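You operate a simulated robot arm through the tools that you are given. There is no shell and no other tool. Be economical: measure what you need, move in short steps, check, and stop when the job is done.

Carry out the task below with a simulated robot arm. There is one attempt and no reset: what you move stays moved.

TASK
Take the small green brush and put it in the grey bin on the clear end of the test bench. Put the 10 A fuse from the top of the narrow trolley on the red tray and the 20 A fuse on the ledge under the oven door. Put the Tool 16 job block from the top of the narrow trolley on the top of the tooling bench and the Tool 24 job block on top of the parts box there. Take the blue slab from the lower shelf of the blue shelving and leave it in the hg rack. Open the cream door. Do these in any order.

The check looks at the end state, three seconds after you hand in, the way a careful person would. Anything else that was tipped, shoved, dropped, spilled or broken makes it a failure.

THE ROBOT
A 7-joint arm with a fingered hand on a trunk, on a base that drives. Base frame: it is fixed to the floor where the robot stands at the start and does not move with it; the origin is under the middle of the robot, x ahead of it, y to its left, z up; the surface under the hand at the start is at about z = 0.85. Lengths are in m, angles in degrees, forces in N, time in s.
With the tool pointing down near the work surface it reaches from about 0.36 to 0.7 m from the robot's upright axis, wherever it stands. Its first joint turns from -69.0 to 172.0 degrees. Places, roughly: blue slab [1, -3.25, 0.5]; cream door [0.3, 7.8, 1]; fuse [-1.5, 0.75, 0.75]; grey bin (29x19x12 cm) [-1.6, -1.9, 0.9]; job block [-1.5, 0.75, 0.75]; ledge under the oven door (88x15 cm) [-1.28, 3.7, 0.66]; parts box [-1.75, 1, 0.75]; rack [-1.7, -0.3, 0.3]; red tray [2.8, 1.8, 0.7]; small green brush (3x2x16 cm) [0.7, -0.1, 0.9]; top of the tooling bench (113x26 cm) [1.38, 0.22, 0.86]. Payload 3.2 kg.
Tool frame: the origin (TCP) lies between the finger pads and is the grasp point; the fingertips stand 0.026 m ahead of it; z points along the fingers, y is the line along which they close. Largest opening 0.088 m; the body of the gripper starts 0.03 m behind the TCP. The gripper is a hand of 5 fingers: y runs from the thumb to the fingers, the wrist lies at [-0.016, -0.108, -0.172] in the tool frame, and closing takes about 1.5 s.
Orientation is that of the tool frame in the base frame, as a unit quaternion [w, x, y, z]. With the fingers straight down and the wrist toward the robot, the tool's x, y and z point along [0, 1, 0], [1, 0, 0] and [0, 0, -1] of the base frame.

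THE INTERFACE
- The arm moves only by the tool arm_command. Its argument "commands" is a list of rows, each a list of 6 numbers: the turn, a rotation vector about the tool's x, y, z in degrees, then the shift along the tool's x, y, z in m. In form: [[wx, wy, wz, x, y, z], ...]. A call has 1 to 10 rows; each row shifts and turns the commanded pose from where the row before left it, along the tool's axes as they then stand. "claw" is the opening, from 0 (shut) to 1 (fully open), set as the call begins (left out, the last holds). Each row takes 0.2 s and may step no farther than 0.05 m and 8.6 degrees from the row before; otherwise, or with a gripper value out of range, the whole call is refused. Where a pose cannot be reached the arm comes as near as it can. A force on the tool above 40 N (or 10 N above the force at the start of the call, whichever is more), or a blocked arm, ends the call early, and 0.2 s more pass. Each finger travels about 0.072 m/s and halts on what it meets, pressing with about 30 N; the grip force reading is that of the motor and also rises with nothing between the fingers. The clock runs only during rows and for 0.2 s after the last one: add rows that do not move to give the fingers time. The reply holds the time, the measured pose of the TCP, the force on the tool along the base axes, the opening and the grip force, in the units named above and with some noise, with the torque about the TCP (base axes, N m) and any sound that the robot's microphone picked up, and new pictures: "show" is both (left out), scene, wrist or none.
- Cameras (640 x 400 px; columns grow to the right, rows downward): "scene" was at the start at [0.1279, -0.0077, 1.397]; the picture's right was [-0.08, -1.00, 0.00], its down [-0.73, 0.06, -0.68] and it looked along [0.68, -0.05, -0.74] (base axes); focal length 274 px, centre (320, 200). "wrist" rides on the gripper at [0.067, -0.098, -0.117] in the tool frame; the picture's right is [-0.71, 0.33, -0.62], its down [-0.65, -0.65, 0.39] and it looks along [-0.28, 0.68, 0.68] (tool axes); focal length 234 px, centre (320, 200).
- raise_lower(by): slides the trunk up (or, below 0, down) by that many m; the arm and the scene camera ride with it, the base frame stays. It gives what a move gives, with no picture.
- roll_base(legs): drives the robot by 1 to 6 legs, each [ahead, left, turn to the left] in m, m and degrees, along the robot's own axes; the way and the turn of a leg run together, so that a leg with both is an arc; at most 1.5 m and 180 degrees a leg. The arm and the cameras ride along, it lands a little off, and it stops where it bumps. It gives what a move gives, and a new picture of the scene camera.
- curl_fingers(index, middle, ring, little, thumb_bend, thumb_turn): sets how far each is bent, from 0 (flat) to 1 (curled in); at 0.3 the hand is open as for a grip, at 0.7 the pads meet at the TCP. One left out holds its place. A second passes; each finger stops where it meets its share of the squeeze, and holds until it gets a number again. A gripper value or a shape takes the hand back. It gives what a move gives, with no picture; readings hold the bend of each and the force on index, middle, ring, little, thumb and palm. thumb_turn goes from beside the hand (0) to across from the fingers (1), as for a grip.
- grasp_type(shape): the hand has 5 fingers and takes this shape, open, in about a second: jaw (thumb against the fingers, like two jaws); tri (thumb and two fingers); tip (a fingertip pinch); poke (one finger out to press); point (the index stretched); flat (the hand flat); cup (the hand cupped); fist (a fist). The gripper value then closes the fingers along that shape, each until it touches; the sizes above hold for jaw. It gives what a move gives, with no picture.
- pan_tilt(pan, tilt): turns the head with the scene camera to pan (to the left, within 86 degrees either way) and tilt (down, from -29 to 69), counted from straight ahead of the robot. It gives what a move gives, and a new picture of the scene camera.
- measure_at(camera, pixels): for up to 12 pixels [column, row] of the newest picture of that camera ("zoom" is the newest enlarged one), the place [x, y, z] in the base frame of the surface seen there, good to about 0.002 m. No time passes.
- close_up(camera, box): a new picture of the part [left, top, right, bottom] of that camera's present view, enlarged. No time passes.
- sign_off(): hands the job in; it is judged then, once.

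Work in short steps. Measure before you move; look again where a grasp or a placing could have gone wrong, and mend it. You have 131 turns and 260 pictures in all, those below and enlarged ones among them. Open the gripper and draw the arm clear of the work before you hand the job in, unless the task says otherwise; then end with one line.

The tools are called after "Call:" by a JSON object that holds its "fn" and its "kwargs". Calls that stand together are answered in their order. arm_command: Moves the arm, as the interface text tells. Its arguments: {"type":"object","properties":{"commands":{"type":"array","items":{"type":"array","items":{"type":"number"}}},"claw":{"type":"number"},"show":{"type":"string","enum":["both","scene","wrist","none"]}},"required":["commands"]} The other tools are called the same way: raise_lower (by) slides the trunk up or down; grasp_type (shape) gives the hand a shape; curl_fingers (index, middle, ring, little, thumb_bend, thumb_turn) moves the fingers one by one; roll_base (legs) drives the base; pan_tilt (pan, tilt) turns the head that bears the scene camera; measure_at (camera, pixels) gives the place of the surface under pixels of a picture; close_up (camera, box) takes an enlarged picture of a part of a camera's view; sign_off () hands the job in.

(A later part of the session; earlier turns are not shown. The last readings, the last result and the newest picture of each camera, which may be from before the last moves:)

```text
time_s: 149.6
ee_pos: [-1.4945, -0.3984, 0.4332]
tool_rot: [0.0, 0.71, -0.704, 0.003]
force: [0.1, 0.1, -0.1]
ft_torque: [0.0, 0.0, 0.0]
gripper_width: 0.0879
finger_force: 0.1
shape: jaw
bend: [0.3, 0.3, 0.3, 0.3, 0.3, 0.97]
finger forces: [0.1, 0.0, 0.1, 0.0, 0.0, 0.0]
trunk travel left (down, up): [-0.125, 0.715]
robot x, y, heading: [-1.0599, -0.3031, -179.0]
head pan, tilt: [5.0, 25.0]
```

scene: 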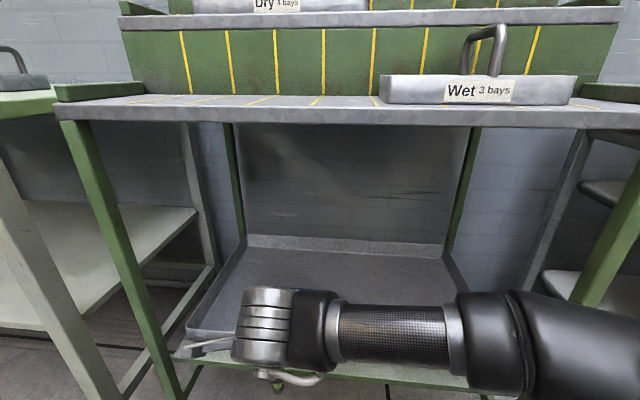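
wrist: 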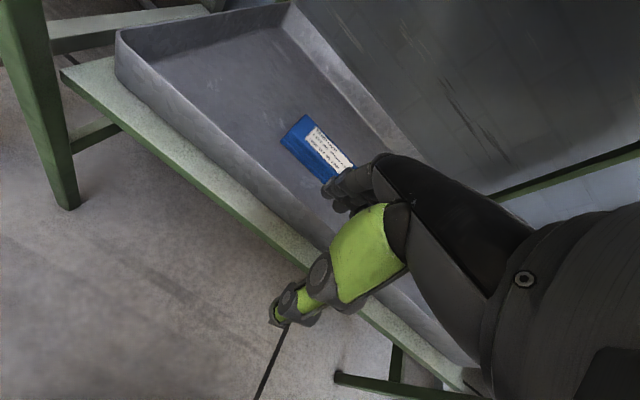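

Slab rests flat in the tray. I back off, raise the trunk, and slide over to the trolley.

Call:
{"fn": "roll_base", "kwargs": {"legs": [[-0.45, 0, -1], [0, -1.0, 0]]}}

Call:
{"fn": "raise_lower", "kwargs": {"by": 0.4}}

Call:
{"fn": "raise_lower", "kwargs": {"by": 0.3}}

Call:
{"fn": "pan_tilt", "kwargs": {"pan": -5, "tilt": 40}}

```text
time_s: 157.1
ee_pos: [-1.0276, 0.6209, 0.4339]
tool_rot: [0.0, -0.686, 0.727, -0.003]
force: [0.4, 0.5, 0.9]
ft_torque: [-0.01, -0.05, -0.03]
gripper_width: 0.0881
finger_force: 0.1
shape: jaw
bend: [0.3, 0.3, 0.3, 0.3, 0.3, 0.97]
finger forces: [0.1, 0.0, 0.1, 0.0, 0.0, 0.1]
trunk travel left (down, up): [-0.125, 0.715]
robot x, y, heading: [-0.5852, 0.6864, 176.8]
head pan, tilt: [5.0, 25.0]
```

scene: 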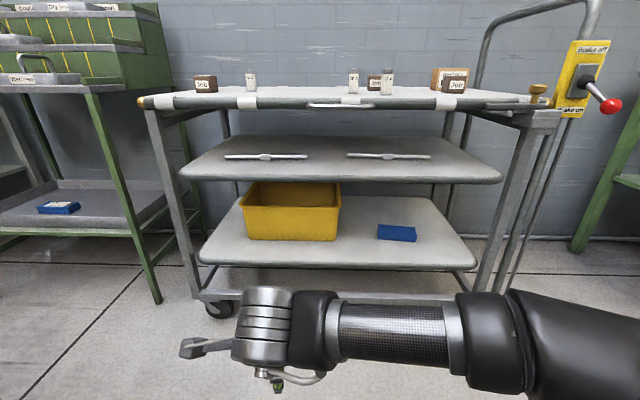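

```text
time_s: 160.9
ee_pos: [-1.0253, 0.6211, 0.8337]
tool_rot: [0.0, -0.686, 0.727, -0.003]
force: [-0.3, 0.2, -0.6]
ft_torque: [0.02, 0.0, 0.0]
gripper_width: 0.0879
finger_force: 0.0
shape: jaw
bend: [0.3, 0.3, 0.3, 0.3, 0.3, 0.97]
finger forces: [0.0, 0.0, 0.1, 0.0, 0.1, 0.1]
trunk travel left (down, up): [-0.525, 0.315]
robot x, y, heading: [-0.5841, 0.6841, 176.8]
head pan, tilt: [5.0, 25.0]
```

```text
time_s: 163.9
ee_pos: [-1.0273, 0.6223, 1.1331]
tool_rot: [0.001, -0.686, 0.727, -0.003]
force: [0.2, -0.5, -0.1]
ft_torque: [-0.01, 0.0, -0.02]
gripper_width: 0.088
finger_force: 0.0
shape: jaw
bend: [0.3, 0.3, 0.3, 0.3, 0.3, 0.97]
finger forces: [0.0, 0.0, 0.0, 0.0, 0.0, 0.1]
trunk travel left (down, up): [-0.825, 0.015]
robot x, y, heading: [-0.5861, 0.689, 176.6]
head pan, tilt: [5.0, 25.0]
```

```text
time_s: 164.7
ee_pos: [-1.0246, 0.6197, 1.1326]
tool_rot: [0.001, -0.686, 0.728, -0.003]
force: [0.7, -0.3, -0.3]
ft_torque: [0.02, -0.01, 0.0]
gripper_width: 0.088
finger_force: 0.0
shape: jaw
bend: [0.3, 0.3, 0.3, 0.3, 0.3, 0.97]
finger forces: [0.2, 0.0, 0.0, 0.0, 0.1, 0.1]
trunk travel left (down, up): [-0.825, 0.015]
robot x, y, heading: [-0.5821, 0.6859, 177.0]
head pan, tilt: [-5.0, 40.0]
```

scene: 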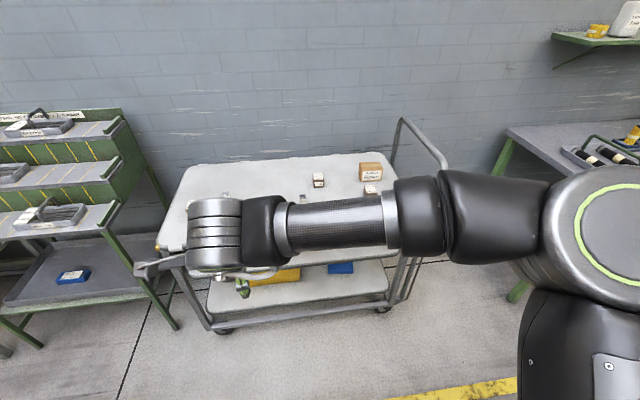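

The forearm hides the trolley top. I turn the base right 60° and look left, which worked before.

Call:
{"fn": "roll_base", "kwargs": {"legs": [[0.1, 0, -65]]}}

Call:
{"fn": "pan_tilt", "kwargs": {"pan": 68, "tilt": 38}}

Call:
{"fn": "close_up", "kwargs": {"camera": "scene", "box": [160, 100, 480, 300]}}

```text
time_s: 167.9
ee_pos: [-0.908, 1.1142, 1.1338]
tool_rot: [-0.002, -0.188, 0.982, -0.003]
force: [-0.2, -0.2, -0.9]
ft_torque: [0.0, 0.03, -0.02]
gripper_width: 0.0879
finger_force: 0.0
shape: jaw
bend: [0.3, 0.3, 0.3, 0.3, 0.3, 0.97]
finger forces: [0.0, 0.1, 0.1, 0.0, 0.0, 0.0]
trunk travel left (down, up): [-0.825, 0.015]
robot x, y, heading: [-0.6584, 0.7401, 112.1]
head pan, tilt: [-5.0, 40.0]
```

scene: 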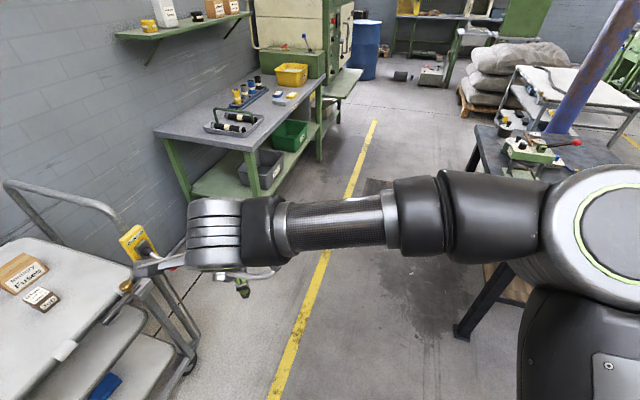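

```text
time_s: 169.3
ee_pos: [-0.9083, 1.1143, 1.1346]
tool_rot: [-0.001, -0.189, 0.982, -0.002]
force: [-0.2, 0.6, -0.6]
ft_torque: [0.01, -0.01, -0.03]
gripper_width: 0.0879
finger_force: 0.0
shape: jaw
bend: [0.3, 0.3, 0.3, 0.3, 0.3, 0.97]
finger forces: [0.0, 0.0, 0.0, 0.0, 0.0, 0.1]
trunk travel left (down, up): [-0.825, 0.015]
robot x, y, heading: [-0.6599, 0.7438, 112.0]
head pan, tilt: [68.0, 38.0]
```

scene: 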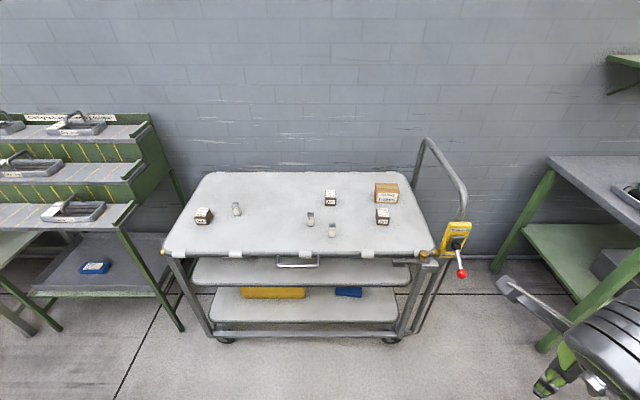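

```text
2.00 times, centred on (320, 200) of scene
```

zoom: 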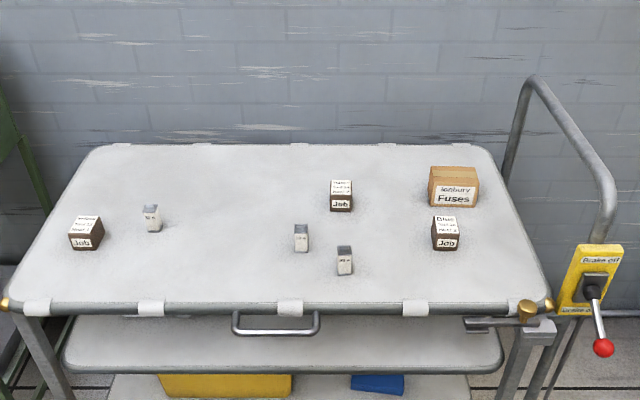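

Three fuses and three job blocks are on the top. I enlarge them to read the labels and measure each.

Call:
{"fn": "close_up", "kwargs": {"camera": "scene", "box": [185, 190, 255, 235]}}

Call:
{"fn": "close_up", "kwargs": {"camera": "scene", "box": [295, 180, 345, 245]}}

Call:
{"fn": "close_up", "kwargs": {"camera": "scene", "box": [360, 175, 420, 230]}}

Call:
{"fn": "measure_at", "kwargs": {"camera": "scene", "pixels": [[204, 212], [237, 207], [310, 215], [331, 227], [330, 193], [383, 211], [386, 190], [280, 230], [435, 245], [165, 252], [203, 222], [332, 236]]}}

```text
8.89 times, centred on (220, 212) of scene
```

zoom: 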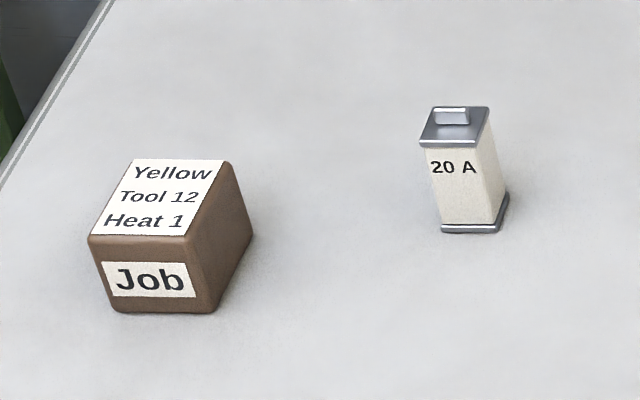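

```text
6.15 times, centred on (320, 212) of scene
```

zoom: 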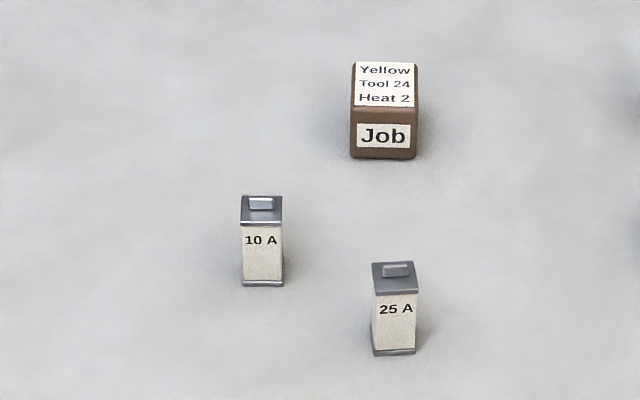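

```text
7.27 times, centred on (390, 202) of scene
```

zoom: 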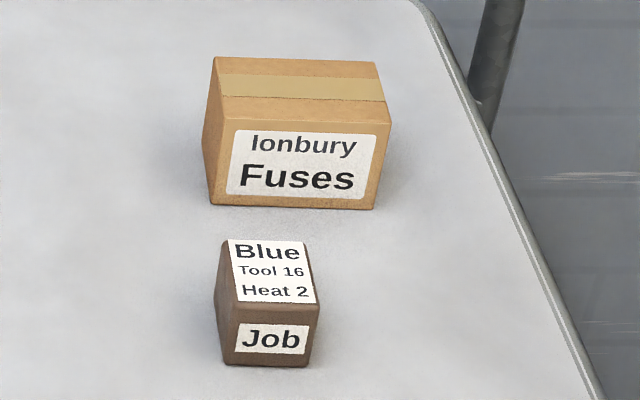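

```text
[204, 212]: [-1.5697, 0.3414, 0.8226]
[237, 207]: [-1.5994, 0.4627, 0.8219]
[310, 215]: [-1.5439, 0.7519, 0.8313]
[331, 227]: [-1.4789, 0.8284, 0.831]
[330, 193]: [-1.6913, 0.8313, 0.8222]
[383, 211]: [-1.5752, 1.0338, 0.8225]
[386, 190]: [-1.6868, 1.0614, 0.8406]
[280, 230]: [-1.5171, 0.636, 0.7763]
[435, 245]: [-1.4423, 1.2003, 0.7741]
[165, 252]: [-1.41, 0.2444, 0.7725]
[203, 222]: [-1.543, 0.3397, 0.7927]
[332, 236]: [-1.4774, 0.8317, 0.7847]
```

Needed: 20 A at (-1.60,0.463), 10 A at (-1.545,0.752), Tool 24 at (-1.69,0.831), Tool 16 at (-1.575,1.034). I measure finer corners of Tool 24 / box in enlarged views.

Call:
{"fn": "close_up", "kwargs": {"camera": "scene", "box": [310, 175, 410, 230]}}

Call:
{"fn": "measure_at", "kwargs": {"camera": "zoom", "pixels": [[90, 95], [166, 94], [90, 140], [169, 140], [92, 185], [165, 185], [419, 77], [545, 77], [415, 108], [552, 112], [480, 92], [480, 175]]}}

```text
6.40 times, centred on (360, 202) of scene
```

zoom: 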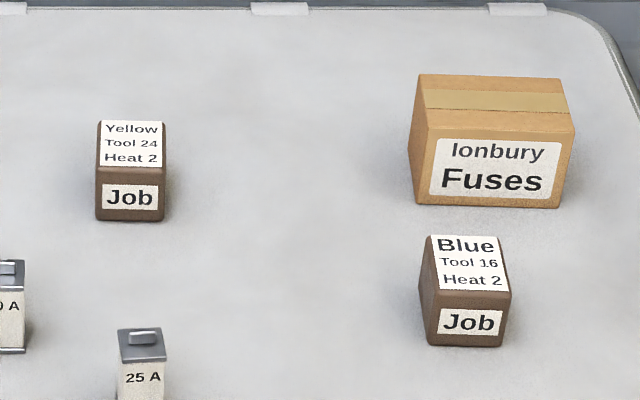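

```text
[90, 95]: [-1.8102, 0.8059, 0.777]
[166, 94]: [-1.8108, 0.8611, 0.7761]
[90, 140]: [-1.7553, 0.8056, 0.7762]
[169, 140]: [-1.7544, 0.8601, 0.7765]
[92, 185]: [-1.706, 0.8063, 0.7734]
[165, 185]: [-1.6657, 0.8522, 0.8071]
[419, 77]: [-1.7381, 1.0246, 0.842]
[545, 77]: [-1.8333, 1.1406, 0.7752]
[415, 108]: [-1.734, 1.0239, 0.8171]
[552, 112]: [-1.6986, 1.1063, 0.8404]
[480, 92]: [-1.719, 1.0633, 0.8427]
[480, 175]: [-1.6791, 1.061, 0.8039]
```

Call:
{"fn": "measure_at", "kwargs": {"camera": "zoom", "pixels": [[101, 123], [163, 125], [99, 165], [163, 167], [423, 78], [556, 82], [432, 122], [572, 132], [430, 240], [498, 240], [432, 290], [509, 292]]}}

```text
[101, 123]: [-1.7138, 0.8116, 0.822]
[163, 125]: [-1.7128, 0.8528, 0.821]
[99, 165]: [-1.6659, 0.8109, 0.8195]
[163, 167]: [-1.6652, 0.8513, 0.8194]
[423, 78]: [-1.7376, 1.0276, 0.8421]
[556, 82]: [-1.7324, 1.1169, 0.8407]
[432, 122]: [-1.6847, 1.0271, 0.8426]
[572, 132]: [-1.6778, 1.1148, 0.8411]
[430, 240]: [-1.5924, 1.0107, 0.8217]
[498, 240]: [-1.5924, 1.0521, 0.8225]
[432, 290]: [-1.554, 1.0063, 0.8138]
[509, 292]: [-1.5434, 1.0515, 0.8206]
```

Tool 24 centre (-1.690,0.832), box centre (-1.708,1.071) top 0.842. I measure the handle and brake, which the forearm must clear.

Call:
{"fn": "measure_at", "kwargs": {"camera": "scene", "pixels": [[427, 140], [464, 205], [413, 185], [461, 273], [455, 240], [465, 225], [424, 257], [395, 320]]}}

```text
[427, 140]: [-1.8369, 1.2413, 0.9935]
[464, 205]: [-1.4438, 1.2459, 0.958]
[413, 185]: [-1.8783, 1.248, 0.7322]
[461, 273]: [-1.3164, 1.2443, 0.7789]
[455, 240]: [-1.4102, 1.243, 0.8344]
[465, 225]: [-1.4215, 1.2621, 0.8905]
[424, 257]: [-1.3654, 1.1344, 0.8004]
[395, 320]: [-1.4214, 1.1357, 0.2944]
```

I turn back to face the trolley and drive to about (-1.05,0.93).

Call:
{"fn": "roll_base", "kwargs": {"legs": [[0, 0, 68], [0, -0.19, 0], [0.3, 0, 0]]}}

Call:
{"fn": "pan_tilt", "kwargs": {"pan": 5, "tilt": 45}}

```text
time_s: 175.6
ee_pos: [-1.3962, 0.8288, 1.1326]
tool_rot: [0.0, 0.714, -0.7, 0.002]
force: [0.3, 0.4, 0.2]
ft_torque: [0.04, 0.0, 0.0]
gripper_width: 0.0877
finger_force: 0.0
shape: jaw
bend: [0.3, 0.3, 0.3, 0.3, 0.3, 0.97]
finger forces: [0.1, 0.1, 0.0, 0.1, 0.1, 0.1]
trunk travel left (down, up): [-0.825, 0.015]
robot x, y, heading: [-0.9624, 0.9308, -178.5]
head pan, tilt: [68.0, 38.0]
```

scene: 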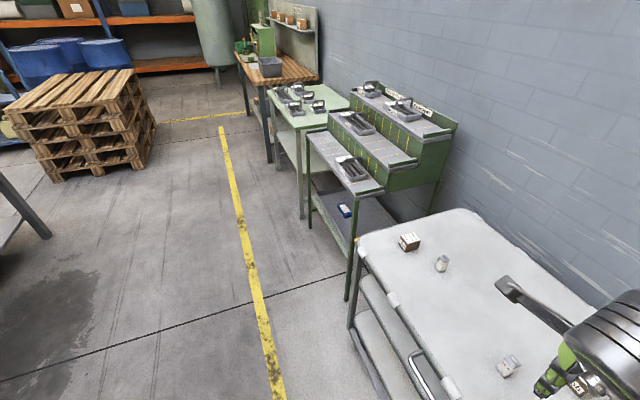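

```text
time_s: 176.9
ee_pos: [-1.3957, 0.8286, 1.1334]
tool_rot: [0.0, 0.713, -0.701, 0.003]
force: [-0.1, -0.1, 0.3]
ft_torque: [0.03, -0.01, 0.0]
gripper_width: 0.0877
finger_force: 0.1
shape: jaw
bend: [0.3, 0.3, 0.3, 0.3, 0.3, 0.97]
finger forces: [0.0, 0.1, 0.0, 0.0, 0.0, 0.0]
trunk travel left (down, up): [-0.825, 0.015]
robot x, y, heading: [-0.9614, 0.9306, -178.5]
head pan, tilt: [5.0, 45.0]
```

scene: 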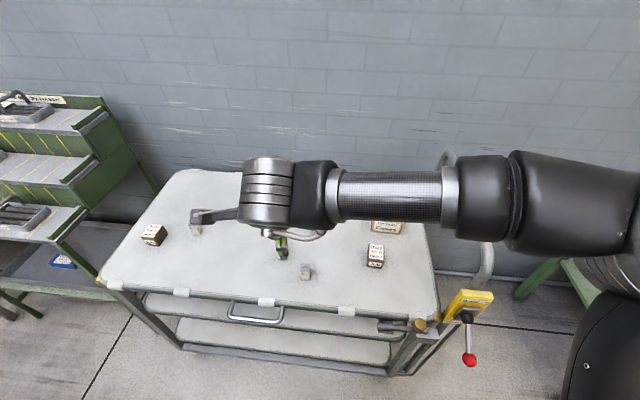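

I advance 8 cm, lower the trunk 0.1 m and extend over Tool 24.

Call:
{"fn": "roll_base", "kwargs": {"legs": [[0.08, 0, -1.5]]}}

Call:
{"fn": "raise_lower", "kwargs": {"by": -0.1}}

```text
time_s: 177.9
ee_pos: [-1.477, 0.8395, 1.1337]
tool_rot: [0.0, -0.705, 0.709, -0.002]
force: [0.7, 0.2, -0.5]
ft_torque: [-0.02, 0.02, -0.04]
gripper_width: 0.0879
finger_force: 0.2
shape: jaw
bend: [0.3, 0.3, 0.3, 0.3, 0.3, 0.97]
finger forces: [0.0, 0.0, 0.1, 0.0, 0.1, 0.0]
trunk travel left (down, up): [-0.825, 0.015]
robot x, y, heading: [-1.0377, 0.9309, 179.8]
head pan, tilt: [5.0, 45.0]
```

scene: 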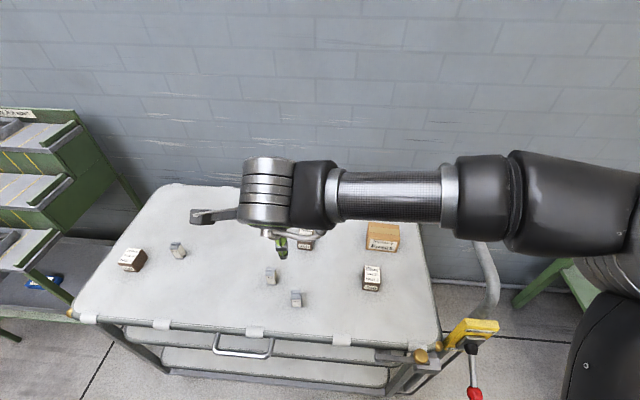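

```text
time_s: 179.3
ee_pos: [-1.4764, 0.8389, 1.0336]
tool_rot: [0.0, -0.704, 0.71, -0.002]
force: [0.1, 0.2, -0.3]
ft_torque: [0.02, 0.0, 0.02]
gripper_width: 0.0878
finger_force: 0.0
shape: jaw
bend: [0.3, 0.3, 0.3, 0.3, 0.3, 0.97]
finger forces: [0.1, 0.0, 0.1, 0.0, 0.0, 0.1]
trunk travel left (down, up): [-0.725, 0.115]
robot x, y, heading: [-1.0402, 0.9252, 180.0]
head pan, tilt: [5.0, 45.0]
```

Extend 0.214 m, then lower to z≈0.90 and look.

Call:
{"fn": "arm_command", "kwargs": {"commands": [[0, 0, 0, 0.007, 0.043, 0], [0, 0, 0, 0, 0.043, 0], [0, 0, 0, 0, 0.043, 0], [0, 0, 0, 0, 0.043, 0], [0, 0, 0, 0, 0.042, 0], [0, 0, 0, 0, 0, 0.04], [0, 0, 0, 0, 0, 0.04], [0, 0, 0, 0, 0, 0.04]]}}

```text
time_s: 181.1
ee_pos: [-1.6906, 0.837, 0.9134]
tool_rot: [0.001, -0.705, 0.709, -0.003]
force: [0.3, -0.3, 0.3]
ft_torque: [-0.03, 0.02, 0.0]
gripper_width: 0.0876
finger_force: 0.1
shape: jaw
bend: [0.3, 0.3, 0.3, 0.3, 0.3, 0.97]
finger forces: [0.0, 0.0, 0.0, 0.0, 0.1, 0.1]
trunk travel left (down, up): [-0.725, 0.115]
robot x, y, heading: [-1.0377, 0.9276, 179.7]
head pan, tilt: [5.0, 45.0]
```

scene: 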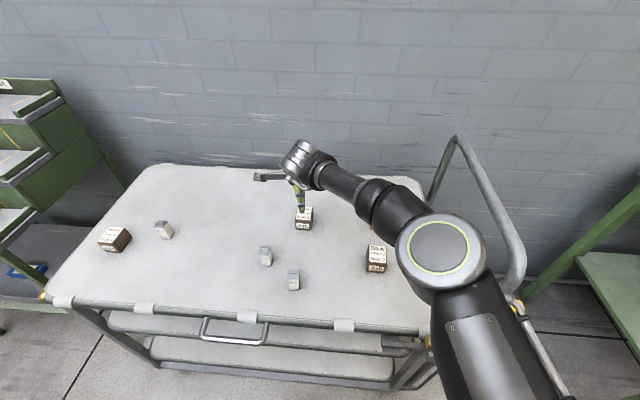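
wrist: 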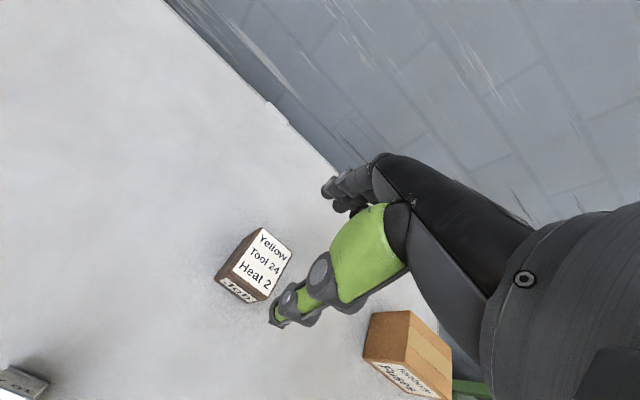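

Tool 24 lies under the hand. I descend to z≈0.808.

Call:
{"fn": "arm_command", "kwargs": {"commands": [[0, 0, 0, 0.005, 0, 0.04], [0, 0, 0, 0, 0, 0.04], [0, 0, 0, 0, 0, 0.025]]}}

```text
time_s: 181.9
ee_pos: [-1.6904, 0.8284, 0.8071]
tool_rot: [0.0, -0.705, 0.709, -0.003]
force: [-0.5, 0.0, -0.2]
ft_torque: [0.0, 0.01, -0.01]
gripper_width: 0.0882
finger_force: 0.0
shape: jaw
bend: [0.3, 0.3, 0.3, 0.3, 0.3, 0.97]
finger forces: [0.1, 0.1, 0.0, 0.0, 0.0, 0.0]
trunk travel left (down, up): [-0.725, 0.115]
robot x, y, heading: [-1.0355, 0.9301, 179.9]
head pan, tilt: [5.0, 45.0]
```

scene: 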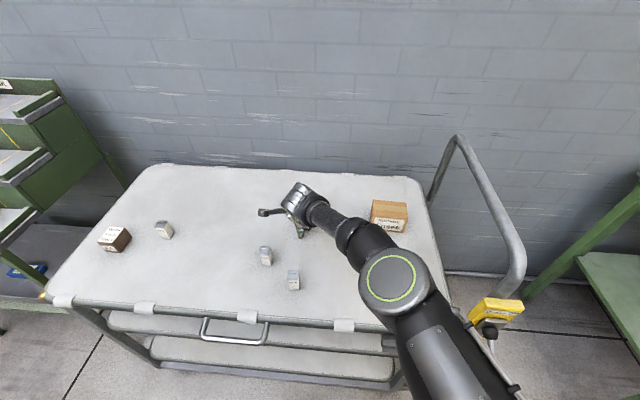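
wrist: 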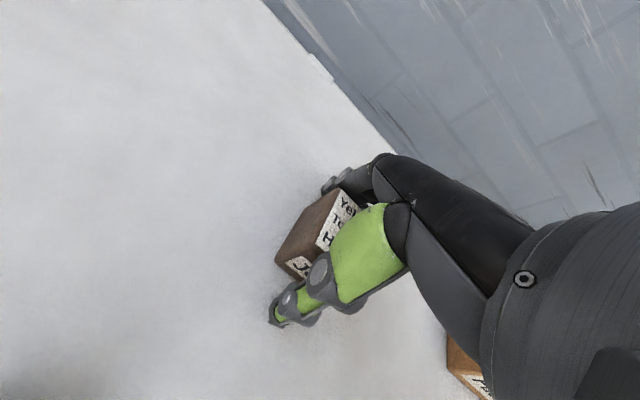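

I close the hand, and check the height of the elbow above Tool 16.

Call:
{"fn": "arm_command", "kwargs": {"commands": [[0, 0, 0, 0, 0, 0], [0, 0, 0, 0, 0, 0], [0, 0, 0, 0, 0, 0], [0, 0, 0, 0, 0, 0], [0, 0, 0, 0, 0, 0], [0, 0, 0, 0, 0, 0]], "claw": 0}}

Call:
{"fn": "measure_at", "kwargs": {"camera": "scene", "pixels": [[395, 285], [360, 240], [430, 340], [372, 300]]}}

```text
time_s: 183.3
ee_pos: [-1.6907, 0.8286, 0.807]
tool_rot: [0.0, -0.704, 0.71, -0.002]
force: [-0.4, -0.2, 2.4]
ft_torque: [0.0, -0.07, 0.02]
gripper_width: 0.0523
finger_force: 30.2
shape: jaw
bend: [0.47, 0.44, 0.73, 0.52, 0.07, 0.99]
finger forces: [16.8, 8.5, 3.5, 0.1, 28.7, 0.0]
trunk travel left (down, up): [-0.725, 0.115]
robot x, y, heading: [-1.0405, 0.9294, 179.9]
head pan, tilt: [5.0, 45.0]
```

scene: 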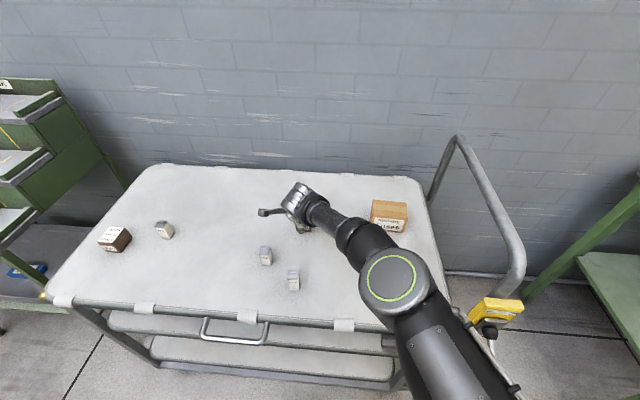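
wrist: 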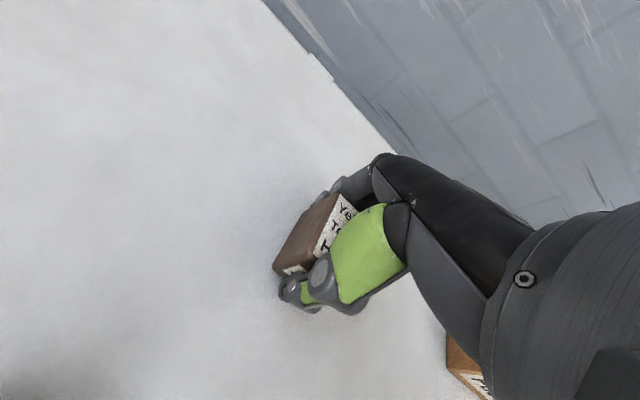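

```text
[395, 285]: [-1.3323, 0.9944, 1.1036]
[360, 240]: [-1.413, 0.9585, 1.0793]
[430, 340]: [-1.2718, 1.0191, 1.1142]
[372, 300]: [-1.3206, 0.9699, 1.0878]
```

Held. I lift 0.12 m and carry it right 0.243 m over the box.

Call:
{"fn": "arm_command", "kwargs": {"commands": [[0, 0, 0, 0, 0, -0.03], [0, 0, 0, 0, 0, -0.045], [0, 0, 0, 0, 0, -0.045], [0, 0, 0, -0.04, 0.004, 0], [0, 0, 0, -0.04, 0.004, 0], [0, 0, 0, -0.04, 0.004, 0], [0, 0, 0, -0.04, 0.004, 0], [0, 0, 0, -0.04, 0, 0], [0, 0, 0, -0.041, 0, 0]]}}

```text
time_s: 185.3
ee_pos: [-1.7034, 1.0689, 0.9256]
tool_rot: [-0.002, -0.705, 0.709, -0.002]
force: [0.6, 0.8, -1.3]
ft_torque: [-0.02, 0.02, -0.01]
gripper_width: 0.052
finger_force: 30.4
shape: jaw
bend: [0.47, 0.44, 0.73, 0.52, 0.07, 0.99]
finger forces: [16.1, 8.6, 3.6, 0.0, 28.4, 0.0]
trunk travel left (down, up): [-0.725, 0.115]
robot x, y, heading: [-1.0368, 0.9308, 180.0]
head pan, tilt: [5.0, 45.0]
```

scene: 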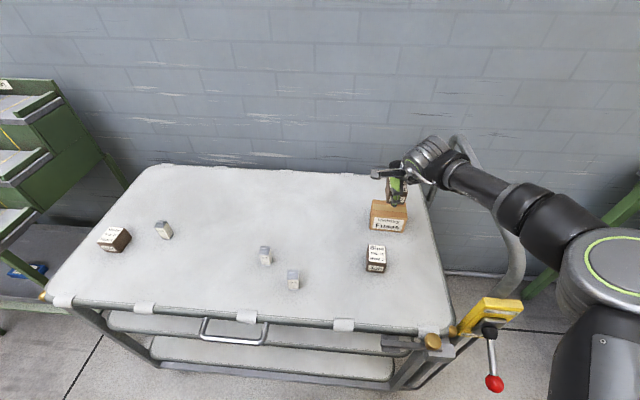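
wrist: 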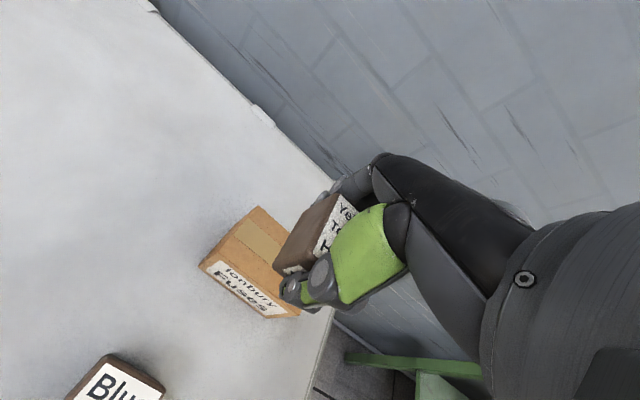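

Before lowering I check the forearm against the trolley handle.

Call:
{"fn": "measure_at", "kwargs": {"camera": "scene", "pixels": [[480, 190], [500, 205], [520, 200], [550, 225], [455, 140], [475, 170], [510, 245], [540, 240], [400, 195]]}}

Call:
{"fn": "close_up", "kwargs": {"camera": "scene", "box": [360, 120, 560, 300]}}

```text
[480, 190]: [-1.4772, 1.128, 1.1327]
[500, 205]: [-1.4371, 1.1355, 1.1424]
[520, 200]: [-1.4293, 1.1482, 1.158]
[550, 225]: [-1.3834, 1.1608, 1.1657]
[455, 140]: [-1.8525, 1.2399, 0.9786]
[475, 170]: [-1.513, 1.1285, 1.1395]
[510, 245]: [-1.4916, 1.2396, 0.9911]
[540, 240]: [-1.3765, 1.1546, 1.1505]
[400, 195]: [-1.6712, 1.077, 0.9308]
```

```text
2.22 times, centred on (460, 210) of scene
```

zoom: 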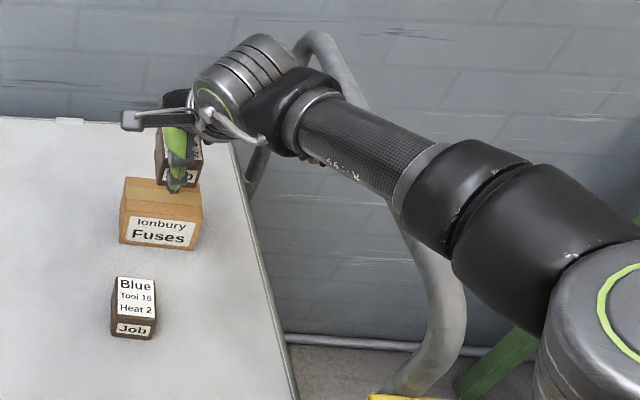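

Margins to the handle are about 4–5 cm even after lowering. I lower to z≈0.876 with a small forward correction.

Call:
{"fn": "arm_command", "kwargs": {"commands": [[0, 0, 0, 0, 0.004, 0.025], [0, 0, 0, 0, 0, 0.018], [0, 0, 0, 0, 0, 0.005], [0, 0, 0, 0, 0, 0.003]]}}

```text
time_s: 186.3
ee_pos: [-1.7092, 1.0699, 0.8752]
tool_rot: [0.001, -0.704, 0.711, -0.003]
force: [-0.6, 0.0, -0.5]
ft_torque: [0.01, -0.02, 0.0]
gripper_width: 0.0523
finger_force: 30.0
shape: jaw
bend: [0.47, 0.44, 0.73, 0.52, 0.07, 0.99]
finger forces: [16.1, 8.7, 3.6, 0.0, 28.4, 0.0]
trunk travel left (down, up): [-0.725, 0.115]
robot x, y, heading: [-1.0378, 0.9304, 179.8]
head pan, tilt: [5.0, 45.0]
```

scene: 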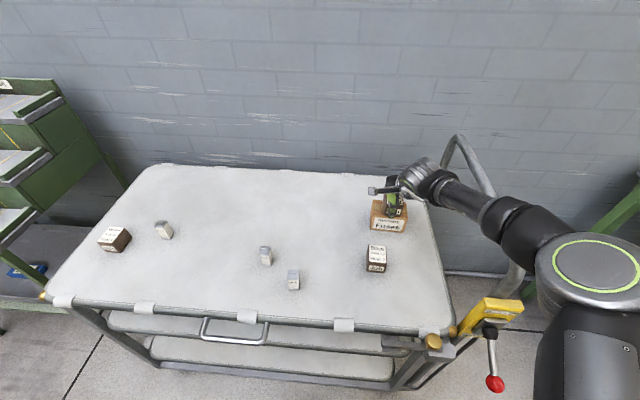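
wrist: 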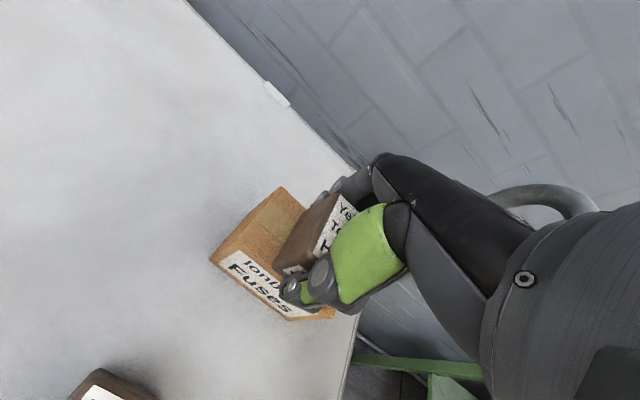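

Nearly seated; I lower 2 mm more, open, and rise.

Call:
{"fn": "arm_command", "kwargs": {"commands": [[0, 0, 0, 0, 0, 0.002], [0, 0, 0, 0, 0, 0]], "show": "none"}}

Call:
{"fn": "arm_command", "kwargs": {"commands": [[0, 0, 0, 0, 0, 0], [0, 0, 0, 0, 0, 0], [0, 0, 0, 0, 0, 0], [0, 0, 0, 0, 0, 0], [0, 0, 0, 0, 0, 0], [0, 0, 0, 0, 0, -0.03], [0, 0, 0, 0, 0, -0.045], [0, 0, 0, 0, 0, -0.045]], "claw": 1}}

```text
time_s: 186.9
ee_pos: [-1.7091, 1.0698, 0.8749]
tool_rot: [0.001, -0.704, 0.71, -0.003]
force: [0.4, 0.8, -0.3]
ft_torque: [0.01, 0.0, 0.01]
gripper_width: 0.0519
finger_force: 30.0
shape: jaw
bend: [0.47, 0.44, 0.73, 0.52, 0.07, 0.99]
finger forces: [16.1, 8.7, 3.7, 0.1, 28.4, 0.1]
trunk travel left (down, up): [-0.725, 0.115]
robot x, y, heading: [-1.0395, 0.9269, 180.2]
head pan, tilt: [5.0, 45.0]
```

```text
time_s: 188.7
ee_pos: [-1.7112, 1.0655, 0.9929]
tool_rot: [0.001, -0.704, 0.71, -0.002]
force: [-0.1, -0.6, -0.9]
ft_torque: [0.0, -0.01, 0.01]
gripper_width: 0.0878
finger_force: 0.0
shape: jaw
bend: [0.3, 0.3, 0.3, 0.3, 0.3, 0.97]
finger forces: [0.0, 0.0, 0.0, 0.1, 0.1, 0.0]
trunk travel left (down, up): [-0.725, 0.115]
robot x, y, heading: [-1.0374, 0.9254, 179.9]
head pan, tilt: [5.0, 45.0]
```

scene: 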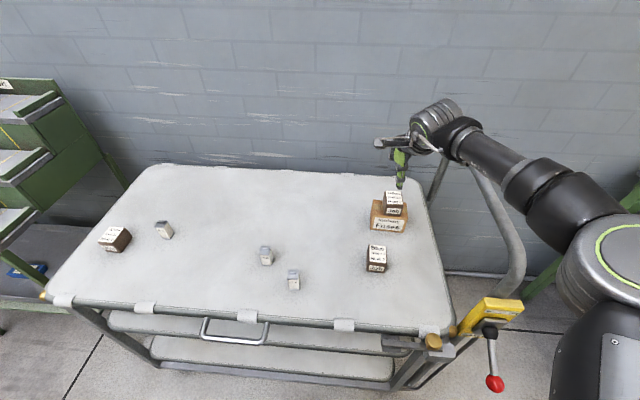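
wrist: 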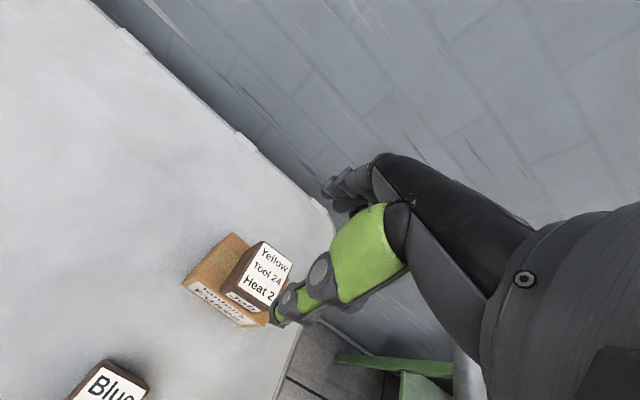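

Tool 24 sits on the box. For Tool 16 I back the base 0.09 m (arm stays extended, away from the handle), then adjust.

Call:
{"fn": "roll_base", "kwargs": {"legs": [[-0.1, 0, 0]]}}

Call:
{"fn": "close_up", "kwargs": {"camera": "wrist", "box": [0, 200, 320, 400]}}

```text
time_s: 189.8
ee_pos: [-1.6095, 1.065, 0.9932]
tool_rot: [0.0, -0.705, 0.71, -0.003]
force: [1.0, 0.3, -0.5]
ft_torque: [0.01, 0.0, -0.01]
gripper_width: 0.0879
finger_force: 0.0
shape: jaw
bend: [0.3, 0.3, 0.3, 0.3, 0.3, 0.97]
finger forces: [0.0, 0.0, 0.1, 0.0, 0.0, 0.0]
trunk travel left (down, up): [-0.725, 0.115]
robot x, y, heading: [-0.9355, 0.9259, 180.0]
head pan, tilt: [5.0, 45.0]
```

scene: 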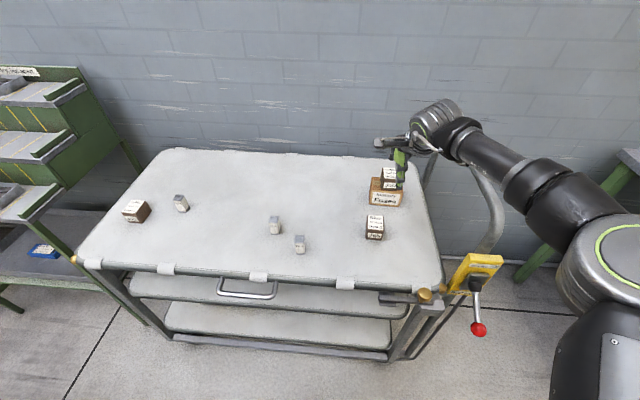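

```text
2.00 times, centred on (160, 300) of wrist
```

zoom: 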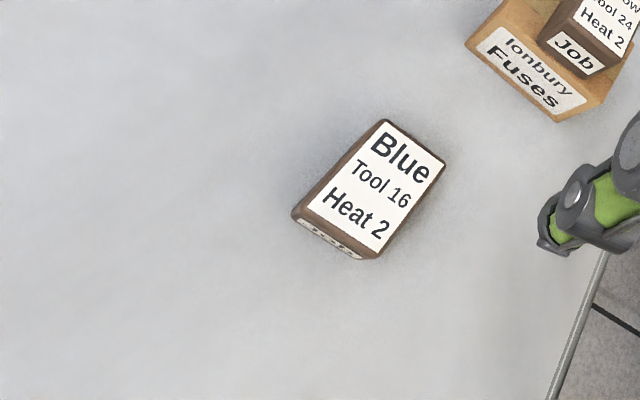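

I measure Tool 16's top corners in the enlarged wrist view.

Call:
{"fn": "measure_at", "kwargs": {"camera": "zoom", "pixels": [[387, 124], [440, 163], [378, 248], [303, 208], [370, 185]]}}

```text
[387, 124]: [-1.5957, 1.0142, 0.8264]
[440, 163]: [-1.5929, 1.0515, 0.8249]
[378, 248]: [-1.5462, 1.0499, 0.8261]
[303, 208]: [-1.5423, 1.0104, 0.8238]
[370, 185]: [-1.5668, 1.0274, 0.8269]
```

Centre (-1.569,1.031). I shift there and descend to z≈0.808.

Call:
{"fn": "arm_command", "kwargs": {"commands": [[0, 0, 0, 0.017, -0.02, 0], [0, 0, 0, 0.017, -0.021, 0], [0, 0, 0, 0, 0, 0.045], [0, 0, 0, 0, 0, 0.045], [0, 0, 0, 0, 0, 0.04], [0, 0, 0, 0, 0, 0.035], [0, 0, 0, 0, 0, 0.02]]}}

```text
time_s: 191.4
ee_pos: [-1.5668, 1.0304, 0.8061]
tool_rot: [-0.001, -0.706, 0.709, -0.002]
force: [0.0, -0.1, 0.2]
ft_torque: [-0.01, -0.02, -0.04]
gripper_width: 0.0881
finger_force: 0.1
shape: jaw
bend: [0.3, 0.3, 0.3, 0.3, 0.3, 0.97]
finger forces: [0.4, 0.0, 0.0, 0.0, 0.0, 0.1]
trunk travel left (down, up): [-0.725, 0.115]
robot x, y, heading: [-0.9362, 0.9274, 179.8]
head pan, tilt: [5.0, 45.0]
```

scene: 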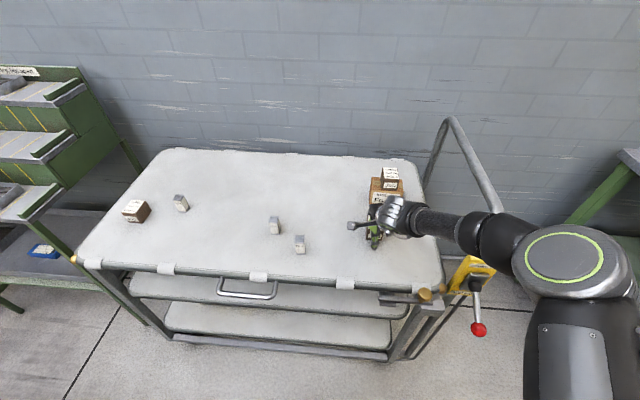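
wrist: 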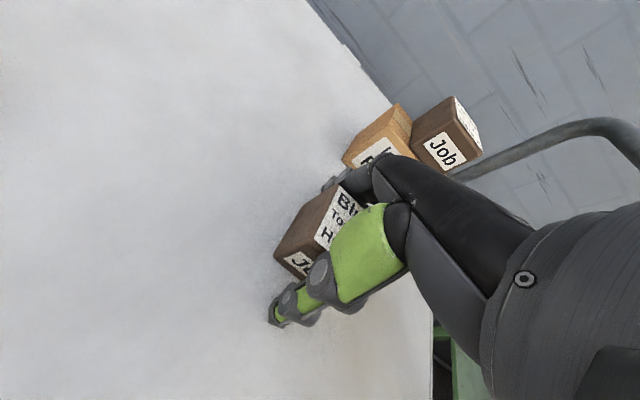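

The block is between the jaws; I close and lift straight up.

Call:
{"fn": "arm_command", "kwargs": {"commands": [[0, 0, 0, 0, 0, 0], [0, 0, 0, 0, 0, 0], [0, 0, 0, 0, 0, 0], [0, 0, 0, 0, 0, 0], [0, 0, 0, 0, 0, 0], [0, 0, 0, 0, 0, 0]], "claw": 0, "show": "none"}}

Call:
{"fn": "arm_command", "kwargs": {"commands": [[0, 0, 0, 0, 0, -0.03], [0, 0, 0, 0, 0, -0.045], [0, 0, 0, 0, 0, -0.045], [0, 0, 0, 0, 0, -0.045], [0, 0, 0, 0, 0, -0.045]]}}

```text
time_s: 192.8
ee_pos: [-1.566, 1.0306, 0.8081]
tool_rot: [-0.001, -0.705, 0.71, -0.002]
force: [-1.1, -0.8, 6.4]
ft_torque: [-0.05, -0.1, -0.06]
gripper_width: 0.0532
finger_force: 30.4
shape: jaw
bend: [0.39, 0.39, 0.73, 0.46, 0.33, 0.99]
finger forces: [22.3, 9.6, 0.1, 0.1, 29.0, 0.0]
trunk travel left (down, up): [-0.725, 0.115]
robot x, y, heading: [-0.9339, 0.9326, 180.1]
head pan, tilt: [5.0, 45.0]
```

```text
time_s: 194.0
ee_pos: [-1.5675, 1.032, 1.0192]
tool_rot: [0.002, -0.704, 0.71, -0.003]
force: [0.6, -0.4, -1.3]
ft_torque: [-0.03, 0.04, 0.01]
gripper_width: 0.0523
finger_force: 30.2
shape: jaw
bend: [0.4, 0.39, 0.73, 0.46, 0.33, 1.0]
finger forces: [18.8, 10.5, 0.1, 0.0, 28.7, 0.0]
trunk travel left (down, up): [-0.725, 0.115]
robot x, y, heading: [-0.9401, 0.9249, 179.8]
head pan, tilt: [5.0, 45.0]
```

scene: 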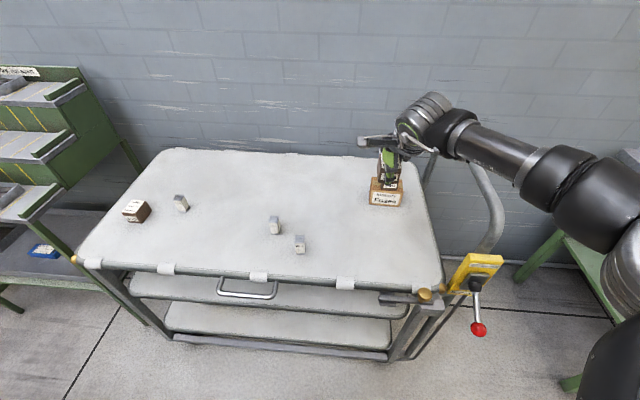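
wrist: 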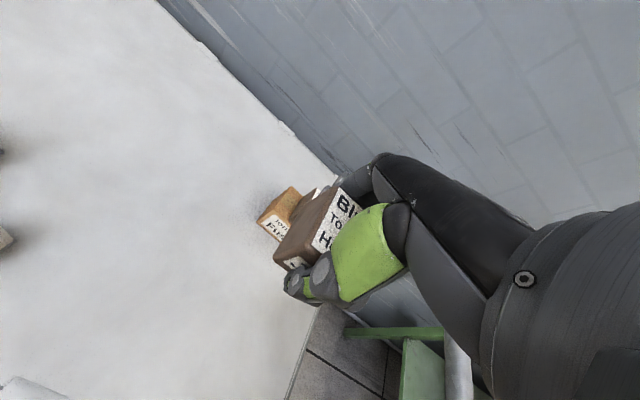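

Held. I back off, fold the arm to its travel place, and turn to look toward the tooling bench.

Call:
{"fn": "roll_base", "kwargs": {"legs": [[-0.3, 0, 0]]}}

Call:
{"fn": "arm_command", "kwargs": {"commands": [[0, 0, 0, 0.035, -0.03, -0.01], [0, 0, 0, 0.035, -0.03, -0.01], [0, 0, 0, 0.035, -0.03, 0], [0, 0, 0, 0.035, -0.03, 0], [0, 0, 0, 0.035, -0.03, 0], [0, 0, 0, 0.035, -0.03, 0]], "show": "none"}}

Call:
{"fn": "roll_base", "kwargs": {"legs": [[0, 0, -120]]}}

Call:
{"fn": "pan_tilt", "kwargs": {"pan": -20, "tilt": 12}}

```text
time_s: 196.1
ee_pos: [-1.2673, 1.0312, 1.0184]
tool_rot: [0.0, -0.705, 0.709, -0.003]
force: [-0.1, 0.3, -0.4]
ft_torque: [-0.01, 0.0, 0.01]
gripper_width: 0.0521
finger_force: 30.0
shape: jaw
bend: [0.4, 0.39, 0.73, 0.46, 0.33, 1.0]
finger forces: [18.9, 10.6, 0.1, 0.0, 28.6, 0.0]
trunk travel left (down, up): [-0.725, 0.115]
robot x, y, heading: [-0.633, 0.9279, 180.1]
head pan, tilt: [5.0, 45.0]
```

scene: 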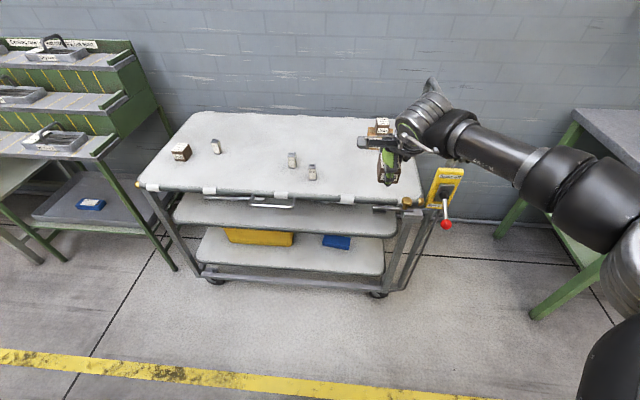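

```text
time_s: 197.5
ee_pos: [-1.0867, 0.8238, 1.0408]
tool_rot: [0.001, -0.705, 0.71, -0.002]
force: [0.3, -0.5, -0.7]
ft_torque: [0.0, 0.01, 0.0]
gripper_width: 0.0521
finger_force: 30.1
shape: jaw
bend: [0.4, 0.39, 0.73, 0.46, 0.33, 1.0]
finger forces: [18.6, 10.5, 0.2, 0.0, 28.6, 0.0]
trunk travel left (down, up): [-0.725, 0.115]
robot x, y, heading: [-0.6341, 0.9307, 180.0]
head pan, tilt: [5.0, 45.0]
```

```text
time_s: 202.8
ee_pos: [-0.5146, 1.3802, 1.0411]
tool_rot: [-0.002, 0.24, 0.971, -0.003]
force: [-0.5, 0.2, -1.8]
ft_torque: [0.04, 0.0, -0.01]
gripper_width: 0.052
finger_force: 29.7
shape: jaw
bend: [0.4, 0.39, 0.73, 0.46, 0.33, 1.0]
finger forces: [18.2, 10.6, 0.1, 0.0, 28.1, 0.1]
trunk travel left (down, up): [-0.725, 0.115]
robot x, y, heading: [-0.6359, 0.9286, 62.5]
head pan, tilt: [5.0, 45.0]
```

scene: 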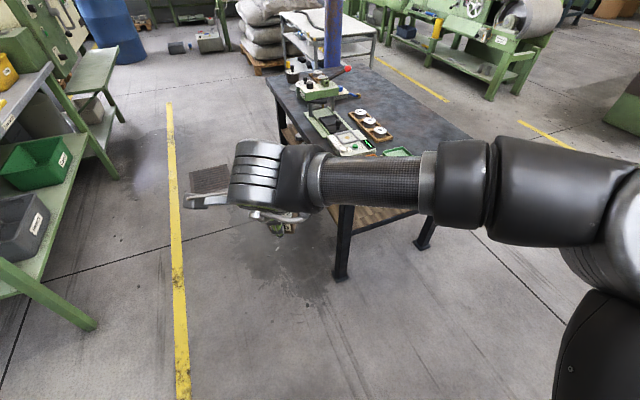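

```text
time_s: 203.8
ee_pos: [-0.5142, 1.3809, 1.0409]
tool_rot: [-0.002, 0.24, 0.971, -0.001]
force: [-0.1, 0.1, -0.7]
ft_torque: [0.0, 0.04, 0.03]
gripper_width: 0.0518
finger_force: 29.9
shape: jaw
bend: [0.4, 0.39, 0.73, 0.46, 0.33, 1.0]
finger forces: [18.2, 10.6, 0.1, 0.0, 28.0, 0.1]
trunk travel left (down, up): [-0.725, 0.115]
robot x, y, heading: [-0.633, 0.9284, 62.2]
head pan, tilt: [-20.0, 12.0]
```

scene: 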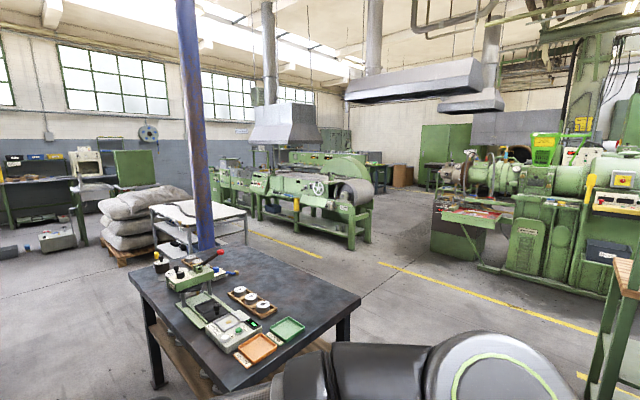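

Black table ahead; the tooling bench should be behind the fitting bench to the right. I measure obstacles and look further right.

Call:
{"fn": "measure_at", "kwargs": {"camera": "scene", "pixels": [[355, 297], [220, 390], [135, 280], [605, 340], [560, 310], [480, 230], [620, 255], [560, 210], [400, 280]]}}

Call:
{"fn": "pan_tilt", "kwargs": {"pan": -70, "tilt": 15}}

```text
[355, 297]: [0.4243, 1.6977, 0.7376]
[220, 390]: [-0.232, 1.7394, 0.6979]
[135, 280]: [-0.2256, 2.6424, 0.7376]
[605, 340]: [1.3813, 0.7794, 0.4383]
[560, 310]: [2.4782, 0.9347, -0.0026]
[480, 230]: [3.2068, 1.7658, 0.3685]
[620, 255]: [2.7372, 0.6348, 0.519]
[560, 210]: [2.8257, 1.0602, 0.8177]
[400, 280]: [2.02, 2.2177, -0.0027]
```

```text
time_s: 204.9
ee_pos: [-0.5138, 1.381, 1.0404]
tool_rot: [-0.002, 0.24, 0.971, -0.002]
force: [-0.3, 0.1, -0.9]
ft_torque: [0.03, 0.0, -0.03]
gripper_width: 0.0516
finger_force: 30.0
shape: jaw
bend: [0.4, 0.39, 0.73, 0.46, 0.33, 1.0]
finger forces: [18.2, 10.5, 0.1, 0.1, 28.1, 0.1]
trunk travel left (down, up): [-0.725, 0.115]
robot x, y, heading: [-0.6317, 0.9272, 62.4]
head pan, tilt: [-70.0, 15.0]
```

scene: 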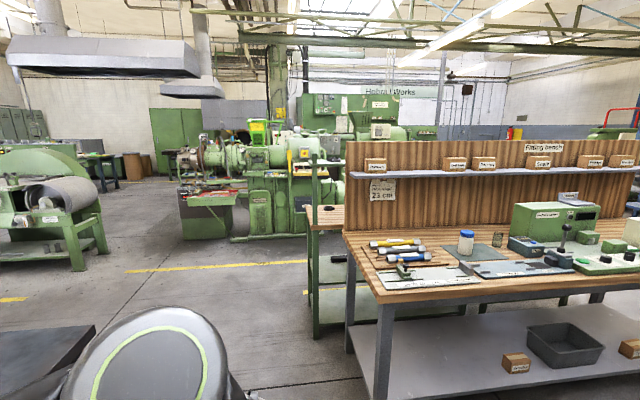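

The tooling bench is behind the fitting bench (wooden top at (325,215)). I measure corners for the passage.

Call:
{"fn": "measure_at", "kwargs": {"camera": "scene", "pixels": [[345, 237], [350, 350], [385, 390], [308, 210], [315, 225], [316, 330], [340, 208], [95, 330], [240, 238], [190, 195], [250, 205]]}}

Call:
{"fn": "close_up", "kwargs": {"camera": "scene", "box": [160, 130, 360, 260]}}

```text
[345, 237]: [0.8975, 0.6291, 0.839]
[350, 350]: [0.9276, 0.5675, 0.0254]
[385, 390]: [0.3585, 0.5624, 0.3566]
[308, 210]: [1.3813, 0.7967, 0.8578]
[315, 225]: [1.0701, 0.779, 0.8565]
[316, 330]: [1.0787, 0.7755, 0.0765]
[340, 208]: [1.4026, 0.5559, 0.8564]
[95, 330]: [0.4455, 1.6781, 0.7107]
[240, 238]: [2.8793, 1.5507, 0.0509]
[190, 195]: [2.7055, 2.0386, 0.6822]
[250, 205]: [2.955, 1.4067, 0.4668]
```

```text
3.08 times, centred on (260, 195) of scene
```

zoom: 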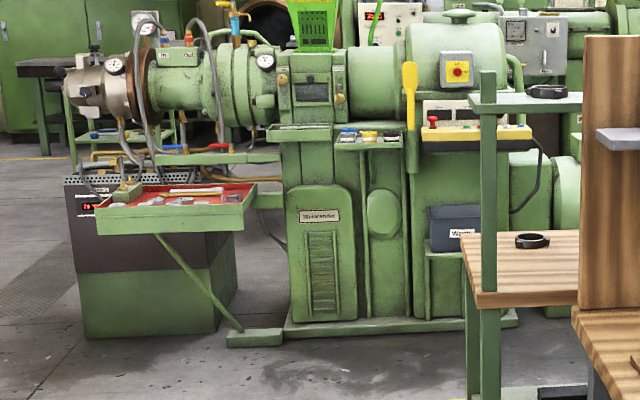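

Passage runs between y≈0.79 and 1.68. I turn to heading 0 and drive along y≈1.22 to x≈2.05.

Call:
{"fn": "roll_base", "kwargs": {"legs": [[0, 0, -62.4], [0, 0.29, 0], [1.3, 0, 0]]}}

```text
time_s: 215.7
ee_pos: [1.087, 1.3489, 1.0399]
tool_rot: [-0.003, 0.707, 0.708, -0.001]
force: [0.2, 0.0, -1.1]
ft_torque: [0.02, 0.02, -0.02]
gripper_width: 0.0514
finger_force: 29.6
shape: jaw
bend: [0.4, 0.39, 0.73, 0.46, 0.34, 1.0]
finger forces: [18.0, 10.6, 0.2, 0.0, 27.8, 0.0]
trunk travel left (down, up): [-0.725, 0.115]
robot x, y, heading: [0.6315, 1.2423, 0.3]
head pan, tilt: [-70.0, 15.0]
```

scene: 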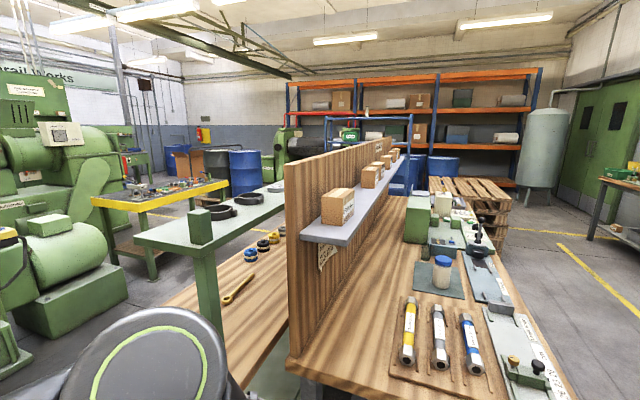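

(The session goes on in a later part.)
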